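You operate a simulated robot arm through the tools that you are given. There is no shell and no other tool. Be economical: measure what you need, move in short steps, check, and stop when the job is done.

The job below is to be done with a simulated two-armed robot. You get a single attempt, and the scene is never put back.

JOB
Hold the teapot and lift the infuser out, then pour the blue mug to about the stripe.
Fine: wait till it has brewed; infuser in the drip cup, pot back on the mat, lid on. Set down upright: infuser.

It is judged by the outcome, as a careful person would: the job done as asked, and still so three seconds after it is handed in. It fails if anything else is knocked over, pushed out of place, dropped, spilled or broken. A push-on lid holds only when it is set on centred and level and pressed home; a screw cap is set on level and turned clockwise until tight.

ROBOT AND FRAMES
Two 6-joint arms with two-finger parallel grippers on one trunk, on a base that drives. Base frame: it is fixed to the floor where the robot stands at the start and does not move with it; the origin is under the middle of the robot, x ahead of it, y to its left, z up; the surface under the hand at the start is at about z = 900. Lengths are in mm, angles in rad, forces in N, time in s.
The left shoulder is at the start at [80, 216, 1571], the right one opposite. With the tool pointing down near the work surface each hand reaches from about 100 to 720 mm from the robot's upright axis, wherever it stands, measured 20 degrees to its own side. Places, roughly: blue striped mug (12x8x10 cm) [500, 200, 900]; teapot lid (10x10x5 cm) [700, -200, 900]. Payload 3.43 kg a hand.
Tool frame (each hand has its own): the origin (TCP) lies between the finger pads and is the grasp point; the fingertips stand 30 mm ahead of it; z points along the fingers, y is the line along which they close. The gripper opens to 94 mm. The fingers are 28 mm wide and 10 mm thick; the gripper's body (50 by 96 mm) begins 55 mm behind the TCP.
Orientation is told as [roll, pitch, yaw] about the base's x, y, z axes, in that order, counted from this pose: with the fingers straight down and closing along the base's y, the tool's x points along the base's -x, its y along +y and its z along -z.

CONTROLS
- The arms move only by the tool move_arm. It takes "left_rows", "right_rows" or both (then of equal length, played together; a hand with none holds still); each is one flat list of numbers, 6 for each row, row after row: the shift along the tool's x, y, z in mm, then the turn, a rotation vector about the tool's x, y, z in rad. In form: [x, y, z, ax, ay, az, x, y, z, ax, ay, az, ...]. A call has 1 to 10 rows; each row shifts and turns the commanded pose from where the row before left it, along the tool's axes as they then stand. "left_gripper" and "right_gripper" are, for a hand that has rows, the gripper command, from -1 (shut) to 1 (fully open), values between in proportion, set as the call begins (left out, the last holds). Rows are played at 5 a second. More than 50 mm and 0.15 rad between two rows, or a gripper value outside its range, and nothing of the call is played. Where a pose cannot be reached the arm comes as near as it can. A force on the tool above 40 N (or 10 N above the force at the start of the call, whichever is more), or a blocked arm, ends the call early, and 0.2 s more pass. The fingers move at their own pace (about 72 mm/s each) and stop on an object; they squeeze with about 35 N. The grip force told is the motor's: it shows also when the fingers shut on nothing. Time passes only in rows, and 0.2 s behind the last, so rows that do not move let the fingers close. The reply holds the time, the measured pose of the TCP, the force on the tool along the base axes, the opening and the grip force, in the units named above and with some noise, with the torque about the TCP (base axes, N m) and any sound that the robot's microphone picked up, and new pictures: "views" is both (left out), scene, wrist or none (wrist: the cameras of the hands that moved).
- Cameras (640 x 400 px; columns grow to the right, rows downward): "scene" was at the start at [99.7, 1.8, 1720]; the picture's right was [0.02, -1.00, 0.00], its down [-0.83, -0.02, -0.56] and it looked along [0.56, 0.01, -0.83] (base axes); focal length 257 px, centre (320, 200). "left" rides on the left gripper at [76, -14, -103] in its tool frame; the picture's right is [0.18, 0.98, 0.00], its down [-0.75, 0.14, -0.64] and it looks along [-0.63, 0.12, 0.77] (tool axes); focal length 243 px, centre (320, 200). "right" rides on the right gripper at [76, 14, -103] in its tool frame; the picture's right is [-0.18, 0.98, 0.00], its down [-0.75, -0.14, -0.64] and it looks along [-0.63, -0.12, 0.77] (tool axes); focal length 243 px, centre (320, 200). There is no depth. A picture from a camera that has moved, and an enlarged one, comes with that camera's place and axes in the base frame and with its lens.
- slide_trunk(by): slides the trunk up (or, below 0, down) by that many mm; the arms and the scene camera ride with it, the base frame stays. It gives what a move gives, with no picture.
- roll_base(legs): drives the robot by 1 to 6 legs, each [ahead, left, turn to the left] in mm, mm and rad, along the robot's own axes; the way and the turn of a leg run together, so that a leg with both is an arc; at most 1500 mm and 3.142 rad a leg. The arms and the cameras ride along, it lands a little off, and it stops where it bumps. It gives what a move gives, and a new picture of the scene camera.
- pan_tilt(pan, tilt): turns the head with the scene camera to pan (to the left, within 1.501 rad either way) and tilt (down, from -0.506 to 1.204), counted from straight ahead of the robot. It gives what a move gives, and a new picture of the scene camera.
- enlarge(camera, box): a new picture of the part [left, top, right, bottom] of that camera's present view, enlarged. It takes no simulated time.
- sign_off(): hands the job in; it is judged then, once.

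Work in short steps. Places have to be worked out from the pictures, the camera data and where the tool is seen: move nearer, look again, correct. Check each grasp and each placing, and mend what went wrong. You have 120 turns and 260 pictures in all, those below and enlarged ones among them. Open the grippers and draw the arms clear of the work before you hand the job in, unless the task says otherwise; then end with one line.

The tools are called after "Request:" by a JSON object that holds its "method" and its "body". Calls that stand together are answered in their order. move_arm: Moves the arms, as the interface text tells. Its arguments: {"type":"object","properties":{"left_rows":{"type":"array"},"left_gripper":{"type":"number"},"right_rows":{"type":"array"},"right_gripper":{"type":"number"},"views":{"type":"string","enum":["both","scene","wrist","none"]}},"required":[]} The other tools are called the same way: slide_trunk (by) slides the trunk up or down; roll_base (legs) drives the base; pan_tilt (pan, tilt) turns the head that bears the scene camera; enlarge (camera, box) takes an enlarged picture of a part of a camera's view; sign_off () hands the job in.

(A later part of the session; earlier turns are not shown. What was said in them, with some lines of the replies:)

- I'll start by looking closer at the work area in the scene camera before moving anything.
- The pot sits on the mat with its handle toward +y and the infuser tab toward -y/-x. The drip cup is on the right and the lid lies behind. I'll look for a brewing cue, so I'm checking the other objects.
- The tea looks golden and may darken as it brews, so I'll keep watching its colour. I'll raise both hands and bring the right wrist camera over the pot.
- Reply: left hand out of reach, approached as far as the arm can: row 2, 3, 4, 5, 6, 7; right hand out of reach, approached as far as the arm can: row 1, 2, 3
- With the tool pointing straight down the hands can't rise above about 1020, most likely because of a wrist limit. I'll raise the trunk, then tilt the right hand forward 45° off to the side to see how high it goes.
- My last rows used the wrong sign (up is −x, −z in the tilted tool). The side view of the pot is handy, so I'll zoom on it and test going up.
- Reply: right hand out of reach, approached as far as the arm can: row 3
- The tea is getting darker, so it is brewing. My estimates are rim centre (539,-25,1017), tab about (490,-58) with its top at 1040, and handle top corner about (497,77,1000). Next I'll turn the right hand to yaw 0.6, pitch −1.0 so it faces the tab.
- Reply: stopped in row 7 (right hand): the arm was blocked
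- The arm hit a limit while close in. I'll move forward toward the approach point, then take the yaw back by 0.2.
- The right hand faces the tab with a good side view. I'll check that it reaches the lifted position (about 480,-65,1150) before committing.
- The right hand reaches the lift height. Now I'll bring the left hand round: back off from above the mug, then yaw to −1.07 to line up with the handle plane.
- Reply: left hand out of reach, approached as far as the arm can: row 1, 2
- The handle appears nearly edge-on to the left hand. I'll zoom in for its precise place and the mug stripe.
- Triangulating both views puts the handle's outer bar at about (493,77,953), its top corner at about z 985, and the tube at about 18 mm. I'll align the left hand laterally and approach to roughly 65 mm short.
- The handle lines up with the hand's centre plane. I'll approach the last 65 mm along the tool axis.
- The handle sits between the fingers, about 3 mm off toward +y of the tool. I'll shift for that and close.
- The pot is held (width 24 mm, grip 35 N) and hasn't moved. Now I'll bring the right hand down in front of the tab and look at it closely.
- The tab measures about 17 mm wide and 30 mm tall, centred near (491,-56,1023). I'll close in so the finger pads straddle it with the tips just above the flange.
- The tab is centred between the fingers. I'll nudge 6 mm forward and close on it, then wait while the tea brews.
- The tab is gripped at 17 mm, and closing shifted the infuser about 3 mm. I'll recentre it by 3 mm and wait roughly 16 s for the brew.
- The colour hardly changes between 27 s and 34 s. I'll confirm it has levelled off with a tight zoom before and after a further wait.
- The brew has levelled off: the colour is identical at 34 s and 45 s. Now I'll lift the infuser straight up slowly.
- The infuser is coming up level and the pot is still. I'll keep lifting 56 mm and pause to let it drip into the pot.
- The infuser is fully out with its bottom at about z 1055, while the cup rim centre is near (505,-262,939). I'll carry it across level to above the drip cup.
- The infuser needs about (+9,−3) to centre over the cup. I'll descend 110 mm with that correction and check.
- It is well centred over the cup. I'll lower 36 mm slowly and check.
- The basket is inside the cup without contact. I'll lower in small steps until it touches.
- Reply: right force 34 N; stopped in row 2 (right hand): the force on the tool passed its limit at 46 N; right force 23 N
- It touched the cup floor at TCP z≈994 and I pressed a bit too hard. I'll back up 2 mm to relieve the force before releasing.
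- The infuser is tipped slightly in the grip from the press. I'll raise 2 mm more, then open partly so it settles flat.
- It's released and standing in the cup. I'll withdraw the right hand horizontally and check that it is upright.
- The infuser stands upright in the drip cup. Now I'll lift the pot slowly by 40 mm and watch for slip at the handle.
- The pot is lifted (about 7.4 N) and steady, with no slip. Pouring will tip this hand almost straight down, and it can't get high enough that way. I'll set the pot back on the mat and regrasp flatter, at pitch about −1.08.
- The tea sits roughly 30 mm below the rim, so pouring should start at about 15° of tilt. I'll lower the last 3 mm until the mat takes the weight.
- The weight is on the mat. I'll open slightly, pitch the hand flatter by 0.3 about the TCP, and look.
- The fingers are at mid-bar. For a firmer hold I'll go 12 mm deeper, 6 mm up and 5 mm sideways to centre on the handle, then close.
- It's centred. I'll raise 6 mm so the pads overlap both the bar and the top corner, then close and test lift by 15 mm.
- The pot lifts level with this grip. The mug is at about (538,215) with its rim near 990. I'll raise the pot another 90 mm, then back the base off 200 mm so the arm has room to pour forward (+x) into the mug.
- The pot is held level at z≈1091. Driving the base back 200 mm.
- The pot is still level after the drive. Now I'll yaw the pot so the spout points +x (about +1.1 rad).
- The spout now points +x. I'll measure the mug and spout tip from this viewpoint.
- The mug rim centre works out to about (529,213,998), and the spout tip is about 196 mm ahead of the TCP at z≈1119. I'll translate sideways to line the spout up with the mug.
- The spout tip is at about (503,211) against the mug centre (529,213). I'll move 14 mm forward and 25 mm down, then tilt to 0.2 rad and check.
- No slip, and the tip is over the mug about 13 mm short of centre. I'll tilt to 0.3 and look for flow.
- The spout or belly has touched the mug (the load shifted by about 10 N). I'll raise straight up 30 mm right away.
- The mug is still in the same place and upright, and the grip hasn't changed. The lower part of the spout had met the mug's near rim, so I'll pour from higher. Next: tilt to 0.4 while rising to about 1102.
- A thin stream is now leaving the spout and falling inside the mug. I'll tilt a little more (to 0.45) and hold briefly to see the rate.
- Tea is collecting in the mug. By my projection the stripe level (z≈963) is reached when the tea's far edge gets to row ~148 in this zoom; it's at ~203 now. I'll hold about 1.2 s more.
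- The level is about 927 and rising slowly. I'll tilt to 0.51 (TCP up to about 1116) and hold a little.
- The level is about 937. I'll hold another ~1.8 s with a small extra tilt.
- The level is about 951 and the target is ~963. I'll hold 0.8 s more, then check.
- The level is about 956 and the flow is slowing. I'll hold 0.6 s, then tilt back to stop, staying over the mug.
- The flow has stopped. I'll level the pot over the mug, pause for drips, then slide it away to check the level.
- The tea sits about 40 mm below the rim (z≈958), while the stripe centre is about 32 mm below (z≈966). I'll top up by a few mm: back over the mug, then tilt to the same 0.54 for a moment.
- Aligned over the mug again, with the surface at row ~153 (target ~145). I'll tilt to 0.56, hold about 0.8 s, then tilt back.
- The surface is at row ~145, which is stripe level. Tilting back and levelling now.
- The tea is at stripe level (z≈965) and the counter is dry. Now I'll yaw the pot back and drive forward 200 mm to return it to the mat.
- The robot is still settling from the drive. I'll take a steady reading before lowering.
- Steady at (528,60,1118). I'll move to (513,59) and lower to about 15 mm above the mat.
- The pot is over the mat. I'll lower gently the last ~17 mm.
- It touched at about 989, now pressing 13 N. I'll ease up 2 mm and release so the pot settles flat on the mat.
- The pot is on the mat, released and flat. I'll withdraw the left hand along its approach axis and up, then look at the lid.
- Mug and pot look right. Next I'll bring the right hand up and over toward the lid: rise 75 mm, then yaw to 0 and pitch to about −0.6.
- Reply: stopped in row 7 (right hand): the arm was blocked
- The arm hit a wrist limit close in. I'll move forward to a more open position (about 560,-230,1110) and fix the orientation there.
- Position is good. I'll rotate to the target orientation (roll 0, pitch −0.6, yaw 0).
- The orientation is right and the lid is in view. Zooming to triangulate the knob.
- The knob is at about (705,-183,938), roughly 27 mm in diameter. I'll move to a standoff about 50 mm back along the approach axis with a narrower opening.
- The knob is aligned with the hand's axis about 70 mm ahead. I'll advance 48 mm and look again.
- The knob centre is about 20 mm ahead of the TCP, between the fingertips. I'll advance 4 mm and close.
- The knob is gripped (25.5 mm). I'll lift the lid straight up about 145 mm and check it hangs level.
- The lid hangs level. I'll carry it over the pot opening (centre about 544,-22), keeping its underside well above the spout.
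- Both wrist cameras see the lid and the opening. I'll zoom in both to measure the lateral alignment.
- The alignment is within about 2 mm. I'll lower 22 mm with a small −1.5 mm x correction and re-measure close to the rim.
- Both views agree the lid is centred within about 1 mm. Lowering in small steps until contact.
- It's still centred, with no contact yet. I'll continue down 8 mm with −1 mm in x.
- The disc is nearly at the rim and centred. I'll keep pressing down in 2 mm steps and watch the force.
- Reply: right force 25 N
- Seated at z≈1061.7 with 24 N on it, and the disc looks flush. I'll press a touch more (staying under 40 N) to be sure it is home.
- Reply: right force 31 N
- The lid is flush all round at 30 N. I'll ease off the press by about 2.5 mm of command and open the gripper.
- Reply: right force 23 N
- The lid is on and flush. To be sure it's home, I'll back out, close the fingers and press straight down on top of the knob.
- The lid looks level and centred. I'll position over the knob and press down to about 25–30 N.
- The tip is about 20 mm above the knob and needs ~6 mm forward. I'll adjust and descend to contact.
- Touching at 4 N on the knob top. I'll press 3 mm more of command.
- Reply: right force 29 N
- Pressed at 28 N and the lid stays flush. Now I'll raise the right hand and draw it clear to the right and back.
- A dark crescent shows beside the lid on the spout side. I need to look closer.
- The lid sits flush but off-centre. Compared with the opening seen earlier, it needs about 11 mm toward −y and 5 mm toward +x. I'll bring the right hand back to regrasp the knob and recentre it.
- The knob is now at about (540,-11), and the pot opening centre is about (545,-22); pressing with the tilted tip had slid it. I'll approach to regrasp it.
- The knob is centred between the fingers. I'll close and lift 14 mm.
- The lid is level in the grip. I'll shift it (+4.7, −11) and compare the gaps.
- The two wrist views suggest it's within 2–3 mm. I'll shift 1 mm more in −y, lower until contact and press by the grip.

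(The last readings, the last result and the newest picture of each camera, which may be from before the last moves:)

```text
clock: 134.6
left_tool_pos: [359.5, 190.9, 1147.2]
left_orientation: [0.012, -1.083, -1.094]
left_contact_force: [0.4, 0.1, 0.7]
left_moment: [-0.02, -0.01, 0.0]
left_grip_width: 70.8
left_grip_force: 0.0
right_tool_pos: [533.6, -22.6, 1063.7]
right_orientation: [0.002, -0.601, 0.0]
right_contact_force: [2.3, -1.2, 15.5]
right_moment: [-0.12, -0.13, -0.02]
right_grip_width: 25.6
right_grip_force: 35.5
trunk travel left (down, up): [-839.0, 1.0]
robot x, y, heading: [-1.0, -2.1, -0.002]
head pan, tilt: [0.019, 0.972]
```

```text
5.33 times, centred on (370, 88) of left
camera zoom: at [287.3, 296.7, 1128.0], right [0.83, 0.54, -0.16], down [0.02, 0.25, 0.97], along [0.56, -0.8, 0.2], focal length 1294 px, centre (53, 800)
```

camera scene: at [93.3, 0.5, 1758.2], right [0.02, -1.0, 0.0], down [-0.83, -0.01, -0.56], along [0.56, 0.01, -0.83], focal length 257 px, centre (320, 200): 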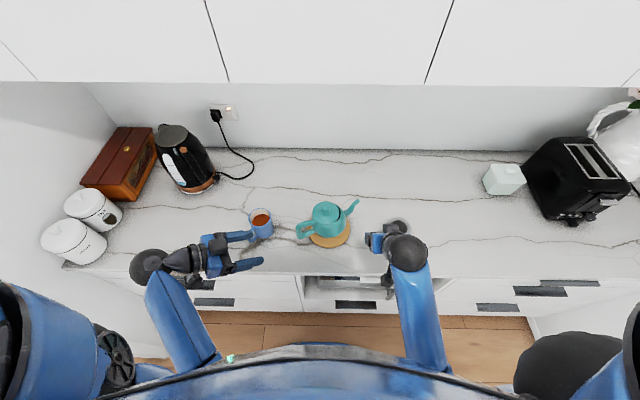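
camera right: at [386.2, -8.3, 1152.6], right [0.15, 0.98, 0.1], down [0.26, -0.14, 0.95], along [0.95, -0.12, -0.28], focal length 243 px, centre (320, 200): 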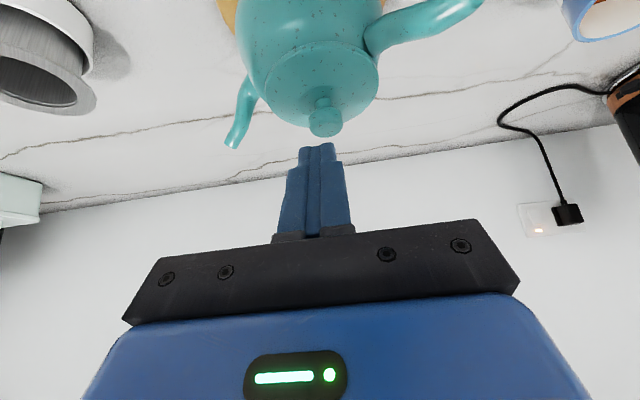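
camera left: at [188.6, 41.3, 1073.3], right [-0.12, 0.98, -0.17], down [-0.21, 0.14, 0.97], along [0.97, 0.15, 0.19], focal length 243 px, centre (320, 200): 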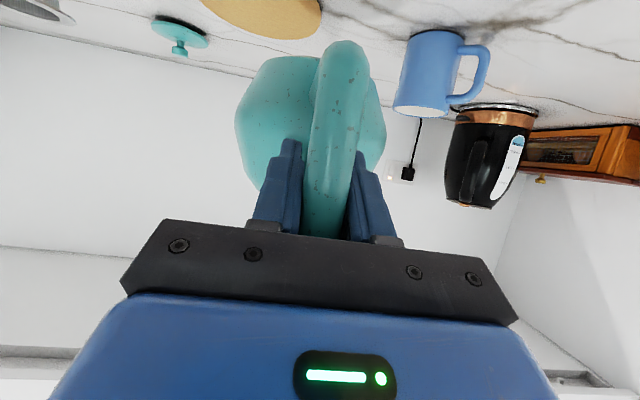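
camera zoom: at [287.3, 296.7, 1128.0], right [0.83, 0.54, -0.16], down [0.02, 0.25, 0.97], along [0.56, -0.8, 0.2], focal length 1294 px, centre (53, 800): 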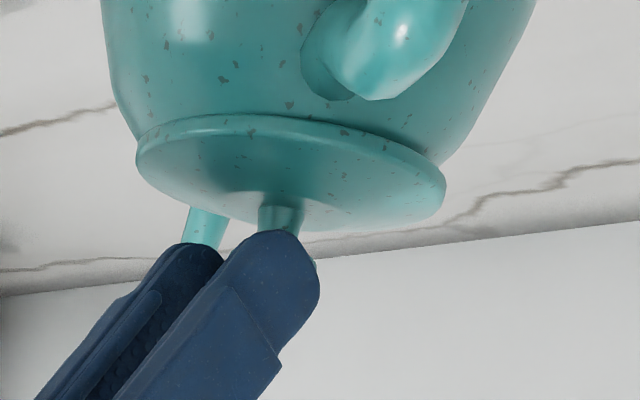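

In contact at 1063.6 with 15 N, flush. I'll ease the force to near zero and release, then retreat to measure centring from the scene camera.

Request:
{"method": "move_arm", "body": {"right_rows": [-1.1, 0, -1.65, 0, 0, 0, 0, 0, 0, 0, 0, 0, 0, 0, 0, 0, 0, 0], "views": "none"}}

Request:
{"method": "move_arm", "body": {"right_rows": [0, 0, 0, 0, 0, 0, 0, 0, 0, 0, 0, 0], "right_gripper": 0.0, "views": "none"}}

Request:
{"method": "move_arm", "body": {"right_rows": [0, 0, -22, 0, 0, 0, 0, 0, -22, 0, 0, 0, 15, -30, -10, 0, 0, 0, 20, -40, -13.5, 0, 0, 0, 20, -40, -13.5, 0, 0, 0], "views": "none"}}

Request:
{"method": "enlarge", "body": {"camera": "scene", "box": [296, 195, 368, 240]}}

Request:
{"method": "enlarge", "body": {"camera": "left", "box": [320, 50, 420, 125]}}

```text
clock: 135.3
left_tool_pos: [360.0, 192.6, 1146.7]
left_orientation: [0.01, -1.081, -1.092]
left_contact_force: [-0.1, 0.5, -1.1]
left_moment: [0.02, -0.04, 0.01]
left_grip_width: 70.5
left_grip_force: 0.0
right_tool_pos: [532.1, -21.1, 1063.3]
right_orientation: [0.0, -0.598, 0.001]
right_contact_force: [3.7, -0.1, 10.4]
right_moment: [-0.05, -0.51, 0.01]
right_grip_width: 25.5
right_grip_force: 35.0
trunk travel left (down, up): [-839.0, 1.0]
robot x, y, heading: [-2.0, 0.9, -0.005]
head pan, tilt: [0.019, 0.972]
```

```text
clock: 135.9
left_tool_pos: [360.6, 192.2, 1145.2]
left_orientation: [0.01, -1.081, -1.091]
left_contact_force: [0.1, 0.0, -0.3]
left_moment: [0.0, -0.02, 0.01]
left_grip_width: 70.5
left_grip_force: 0.1
right_tool_pos: [532.4, -21.1, 1062.4]
right_orientation: [0.001, -0.598, 0.001]
right_contact_force: [1.1, -0.5, 0.1]
right_moment: [-0.01, 0.0, 0.01]
right_grip_width: 47.1
right_grip_force: 0.1
trunk travel left (down, up): [-839.0, 1.0]
robot x, y, heading: [0.3, -0.9, -0.0]
head pan, tilt: [0.019, 0.972]
```

```text
clock: 137.2
left_tool_pos: [360.2, 192.8, 1147.0]
left_orientation: [0.013, -1.083, -1.094]
left_contact_force: [-0.6, -0.8, 0.2]
left_moment: [0.02, -0.01, 0.02]
left_grip_width: 70.2
left_grip_force: 0.0
right_tool_pos: [441.6, -134.3, 1100.7]
right_orientation: [0.001, -0.598, 0.003]
right_contact_force: [0.5, -0.4, -0.2]
right_moment: [-0.03, 0.0, 0.0]
right_grip_width: 47.3
right_grip_force: 0.1
trunk travel left (down, up): [-839.0, 1.0]
robot x, y, heading: [-4.7, 0.8, -0.001]
head pan, tilt: [0.019, 0.972]
```

```text
8.89 times, centred on (332, 218) of scene
camera zoom: at [93.6, 0.3, 1758.2], right [0.02, -1.0, 0.0], down [-0.83, -0.01, -0.56], along [0.56, 0.01, -0.83], focal length 2287 px, centre (213, 44)
```

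zoom: 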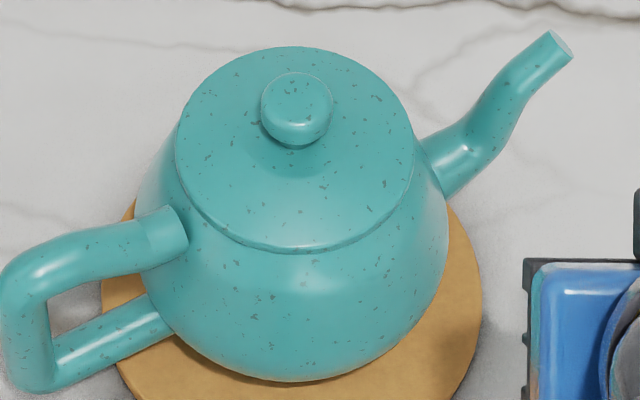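

```text
5.33 times, centred on (370, 88) of left
camera zoom: at [287.0, 295.9, 1128.0], right [0.83, 0.54, -0.16], down [0.02, 0.25, 0.97], along [0.56, -0.8, 0.2], focal length 1294 px, centre (53, 800)
```

zoom: 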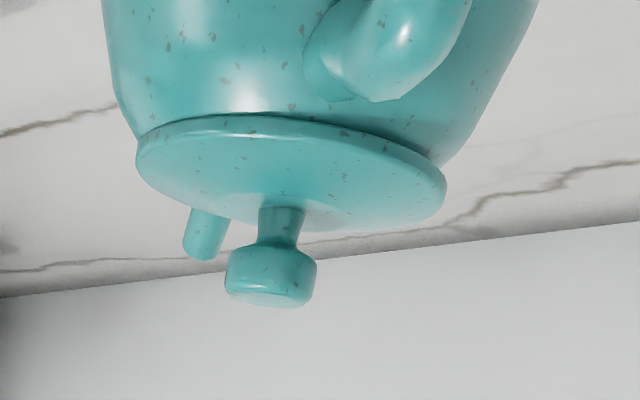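

From the scene camera the lid is now centred within about 1 mm of the opening and level. Since I only pressed with 15 N, I'll regrasp the knob and press again to about 30 N, straight down.

Request:
{"method": "move_arm", "body": {"right_rows": [-20, 40, 13.5, 0, 0, 0, -20, 40, 13.5, 0, 0, 0, -15, 30, 10, 0, 0, 0, 0, 0, 0, 0, 0, 0, 0, 0, 22, 0, 0, 0, 0, 0, 22, 0, 0, 0, 0, 0, 0, 0, 0, 0], "views": "none"}}

Request:
{"method": "enlarge", "body": {"camera": "right", "box": [200, 0, 440, 190]}}

```text
clock: 138.8
left_tool_pos: [360.5, 193.4, 1145.7]
left_orientation: [0.009, -1.083, -1.091]
left_contact_force: [0.0, -0.3, 0.4]
left_moment: [0.0, 0.01, -0.03]
left_grip_width: 70.8
left_grip_force: 0.0
right_tool_pos: [534.3, -21.1, 1063.5]
right_orientation: [0.0, -0.6, 0.0]
right_contact_force: [-0.3, 0.0, -0.3]
right_moment: [-0.01, -0.01, 0.01]
right_grip_width: 47.2
right_grip_force: 0.0
trunk travel left (down, up): [-839.0, 1.0]
robot x, y, heading: [-0.8, 1.2, -0.003]
head pan, tilt: [0.019, 0.972]
```

```text
2.11 times, centred on (320, 95) of right
camera zoom: at [412.6, -7.3, 1105.2], right [0.15, 0.98, 0.1], down [0.26, -0.14, 0.95], along [0.95, -0.12, -0.28], focal length 511 px, centre (320, 421)
```

zoom: 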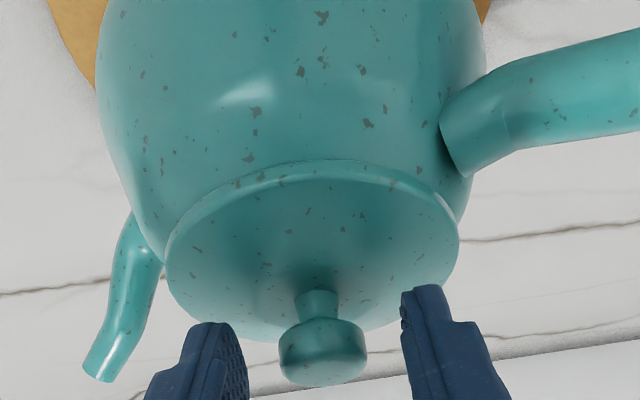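

Knob centred again. Close and press down in small steps.

Request:
{"method": "move_arm", "body": {"right_rows": [0, 0, 0, 0, 0, 0, 0, 0, 0, 0, 0, 0, 0, 0, 0, 0, 0, 0], "right_gripper": -1, "views": "none"}}

Request:
{"method": "move_arm", "body": {"right_rows": [0.85, 0, 1.25, 0, 0, 0, 0.85, 0, 1.25, 0, 0, 0, 0, 0, 0, 0, 0, 0], "views": "none"}}

Request:
{"method": "move_arm", "body": {"right_rows": [0.6, 0, 0.8, 0, 0, 0, 0, 0, 0, 0, 0, 0], "views": "none"}}

```text
clock: 139.6
left_tool_pos: [360.0, 191.3, 1147.2]
left_orientation: [0.008, -1.082, -1.091]
left_contact_force: [-0.6, -0.4, -0.3]
left_moment: [-0.01, 0.0, 0.02]
left_grip_width: 70.3
left_grip_force: 0.1
right_tool_pos: [533.4, -22.5, 1064.1]
right_orientation: [0.0, -0.599, 0.003]
right_contact_force: [1.2, 0.2, 1.5]
right_moment: [-0.11, -0.09, 0.02]
right_grip_width: 25.6
right_grip_force: 35.1
trunk travel left (down, up): [-839.0, 1.0]
robot x, y, heading: [1.1, 0.8, -0.004]
head pan, tilt: [0.019, 0.972]
```

```text
clock: 140.3
left_tool_pos: [358.7, 192.1, 1148.3]
left_orientation: [0.013, -1.083, -1.094]
left_contact_force: [0.3, 0.7, 0.4]
left_moment: [0.0, -0.04, 0.02]
left_grip_width: 70.4
left_grip_force: 0.1
right_tool_pos: [533.2, -21.5, 1063.6]
right_orientation: [0.003, -0.604, 0.0]
right_contact_force: [0.8, -0.8, 20.4]
right_moment: [-0.14, -0.12, -0.01]
right_grip_width: 25.6
right_grip_force: 35.9
trunk travel left (down, up): [-839.0, 1.0]
robot x, y, heading: [-7.0, 2.1, -0.001]
head pan, tilt: [0.019, 0.972]
```

```text
clock: 140.9
left_tool_pos: [357.7, 191.5, 1147.4]
left_orientation: [0.014, -1.082, -1.094]
left_contact_force: [-0.2, 0.8, 0.5]
left_moment: [-0.01, 0.0, -0.04]
left_grip_width: 70.5
left_grip_force: 0.0
right_tool_pos: [533.4, -21.2, 1062.7]
right_orientation: [0.004, -0.606, 0.001]
right_contact_force: [3.4, -0.8, 29.9]
right_moment: [-0.14, -0.59, -0.03]
right_grip_width: 25.6
right_grip_force: 34.9
trunk travel left (down, up): [-839.0, 1.0]
robot x, y, heading: [-2.2, -1.5, -0.004]
head pan, tilt: [0.019, 0.972]
```

30 N applied and the lid doesn't move. I'll relieve the press, release, and retreat right.

Request:
{"method": "move_arm", "body": {"right_rows": [-0.85, 0, -1.25, 0, 0, 0, -0.7, 0, -1.1, 0, 0, 0, 0, 0, 0, 0, 0, 0], "views": "none"}}

Request:
{"method": "move_arm", "body": {"right_rows": [0, 0, 0, 0, 0, 0, 0, 0, 0, 0, 0, 0], "right_gripper": 0.0, "views": "none"}}

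Request:
{"method": "move_arm", "body": {"right_rows": [0, 0, -22, 0, 0, 0, 0, 0, -22, 0, 0, 0, 15, -30, -10, 0, 0, 0, 20, -40, -13.5, 0, 0, 0, 20, -40, -13.5, 0, 0, 0, 10, -20, -6, 0, 0, 0, 20, 0, -30, 0, 0, 0], "right_gripper": 0.8, "left_rows": [0, 0, 0, 0, 0, 0, 0, 0, 0, 0, 0, 0, 0, 0, 0, 0, 0, 0, 0, 0, -20, 0, 0, 0, 0, 0, -20, 0, 0, 0, 0, 0, -20, 0, 0, 0, 0, 0, 0, 0, 0, 0], "left_gripper": 0.8, "views": "scene"}}

Request:
{"method": "enlarge", "body": {"camera": "scene", "box": [296, 195, 368, 240]}}

Request:
{"method": "enlarge", "body": {"camera": "scene", "box": [230, 165, 430, 290]}}

Request:
{"method": "enlarge", "body": {"camera": "left", "box": [200, 0, 520, 200]}}

```text
clock: 141.8
left_tool_pos: [359.9, 192.8, 1146.1]
left_orientation: [0.013, -1.083, -1.094]
left_contact_force: [0.3, 0.0, 0.8]
left_moment: [0.0, -0.03, 0.01]
left_grip_width: 70.3
left_grip_force: 0.1
right_tool_pos: [533.0, -23.2, 1062.6]
right_orientation: [0.001, -0.601, 0.003]
right_contact_force: [4.9, 0.5, 19.1]
right_moment: [-0.02, -1.04, 0.03]
right_grip_width: 25.4
right_grip_force: 34.9
trunk travel left (down, up): [-839.0, 1.0]
robot x, y, heading: [-1.4, 0.7, -0.003]
head pan, tilt: [0.019, 0.972]
```

```text
clock: 142.3
left_tool_pos: [358.9, 191.4, 1146.1]
left_orientation: [0.01, -1.081, -1.092]
left_contact_force: [-0.6, 0.4, -0.7]
left_moment: [0.0, -0.01, -0.02]
left_grip_width: 70.5
left_grip_force: 0.1
right_tool_pos: [532.7, -22.6, 1061.2]
right_orientation: [0.0, -0.596, 0.003]
right_contact_force: [-0.3, -0.8, -0.2]
right_moment: [-0.02, -0.02, -0.03]
right_grip_width: 47.0
right_grip_force: 0.1
trunk travel left (down, up): [-839.0, 1.0]
robot x, y, heading: [-4.8, 1.9, -0.001]
head pan, tilt: [0.019, 0.972]
```

```text
clock: 143.9
left_tool_pos: [345.2, 228.3, 1170.5]
left_orientation: [0.015, -1.082, -1.092]
left_contact_force: [-1.0, 0.0, 0.2]
left_moment: [0.0, 0.0, 0.02]
left_grip_width: 84.8
left_grip_force: 0.0
left hand out of reach, approached as far as the arm can: row 6
right_tool_pos: [395.8, -152.3, 1113.0]
right_orientation: [0.003, -0.599, 0.001]
right_contact_force: [-0.6, 0.6, -0.1]
right_moment: [0.04, 0.02, -0.01]
right_grip_width: 84.7
right_grip_force: 0.0
trunk travel left (down, up): [-839.0, 1.0]
robot x, y, heading: [-2.1, -1.4, -0.006]
head pan, tilt: [0.019, 0.972]
camera scene: at [94.5, 1.4, 1758.1], right [0.02, -1.0, 0.0], down [-0.83, -0.01, -0.56], along [0.56, 0.01, -0.83], focal length 257 px, centre (320, 200)
```

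scene: 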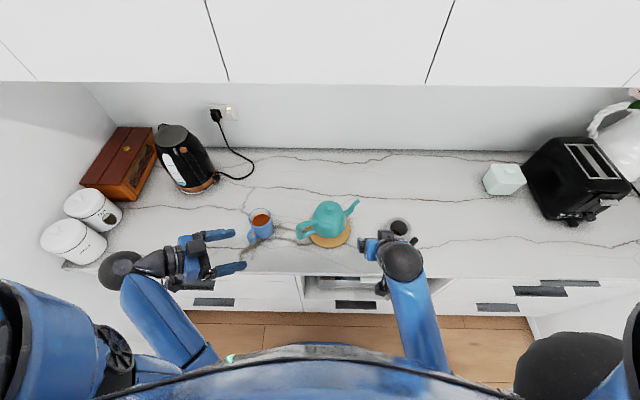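

```text
8.89 times, centred on (332, 218) of scene
camera zoom: at [94.5, 1.4, 1758.1], right [0.02, -1.0, 0.0], down [-0.83, -0.01, -0.56], along [0.56, 0.01, -0.83], focal length 2287 px, centre (213, 44)
```

zoom: 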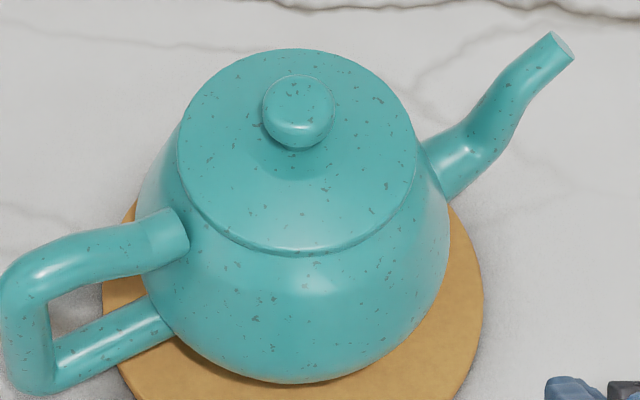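

```text
3.20 times, centred on (330, 228) of scene
camera zoom: at [94.5, 1.4, 1758.1], right [0.02, -1.0, 0.0], down [-0.83, -0.01, -0.56], along [0.56, 0.01, -0.83], focal length 823 px, centre (288, 112)
```

zoom: 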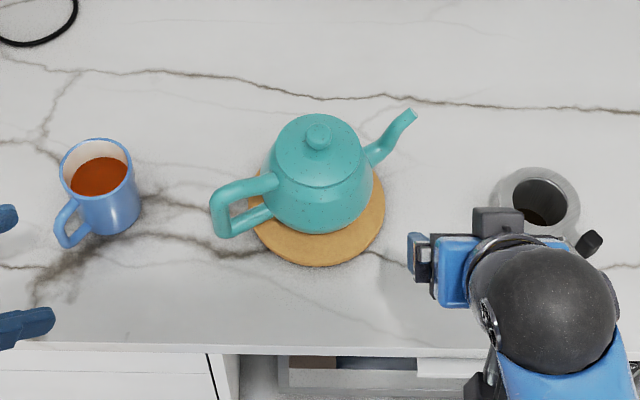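

```text
2.00 times, centred on (360, 100) of left
camera zoom: at [272.2, 332.9, 1151.6], right [0.83, 0.54, -0.16], down [0.02, 0.25, 0.97], along [0.56, -0.8, 0.2], focal length 485 px, centre (240, 400)
```

zoom: 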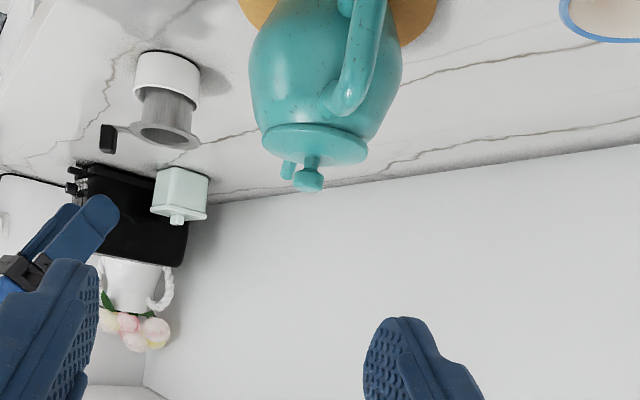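

All the end conditions check out:
- **Infuser:** upright in the drip cup.
- **Mug:** filled to about the stripe.
- **Pot and lid:** the pot is on the mat with its lid centred, level and pressed home.
- **Hands:** both are open and clear.

I'm handing the job in.

Request:
{"method": "sign_off", "body": {}}

```text
The job is handed in.
```

The tea is brewed and poured to about the stripe on the blue mug, the infuser stands upright in the drip cup, and the pot is back on the mat with its lid pressed on; while pouring, the spout briefly touched the mug's rim, but the mug did not move and I saw no spill.
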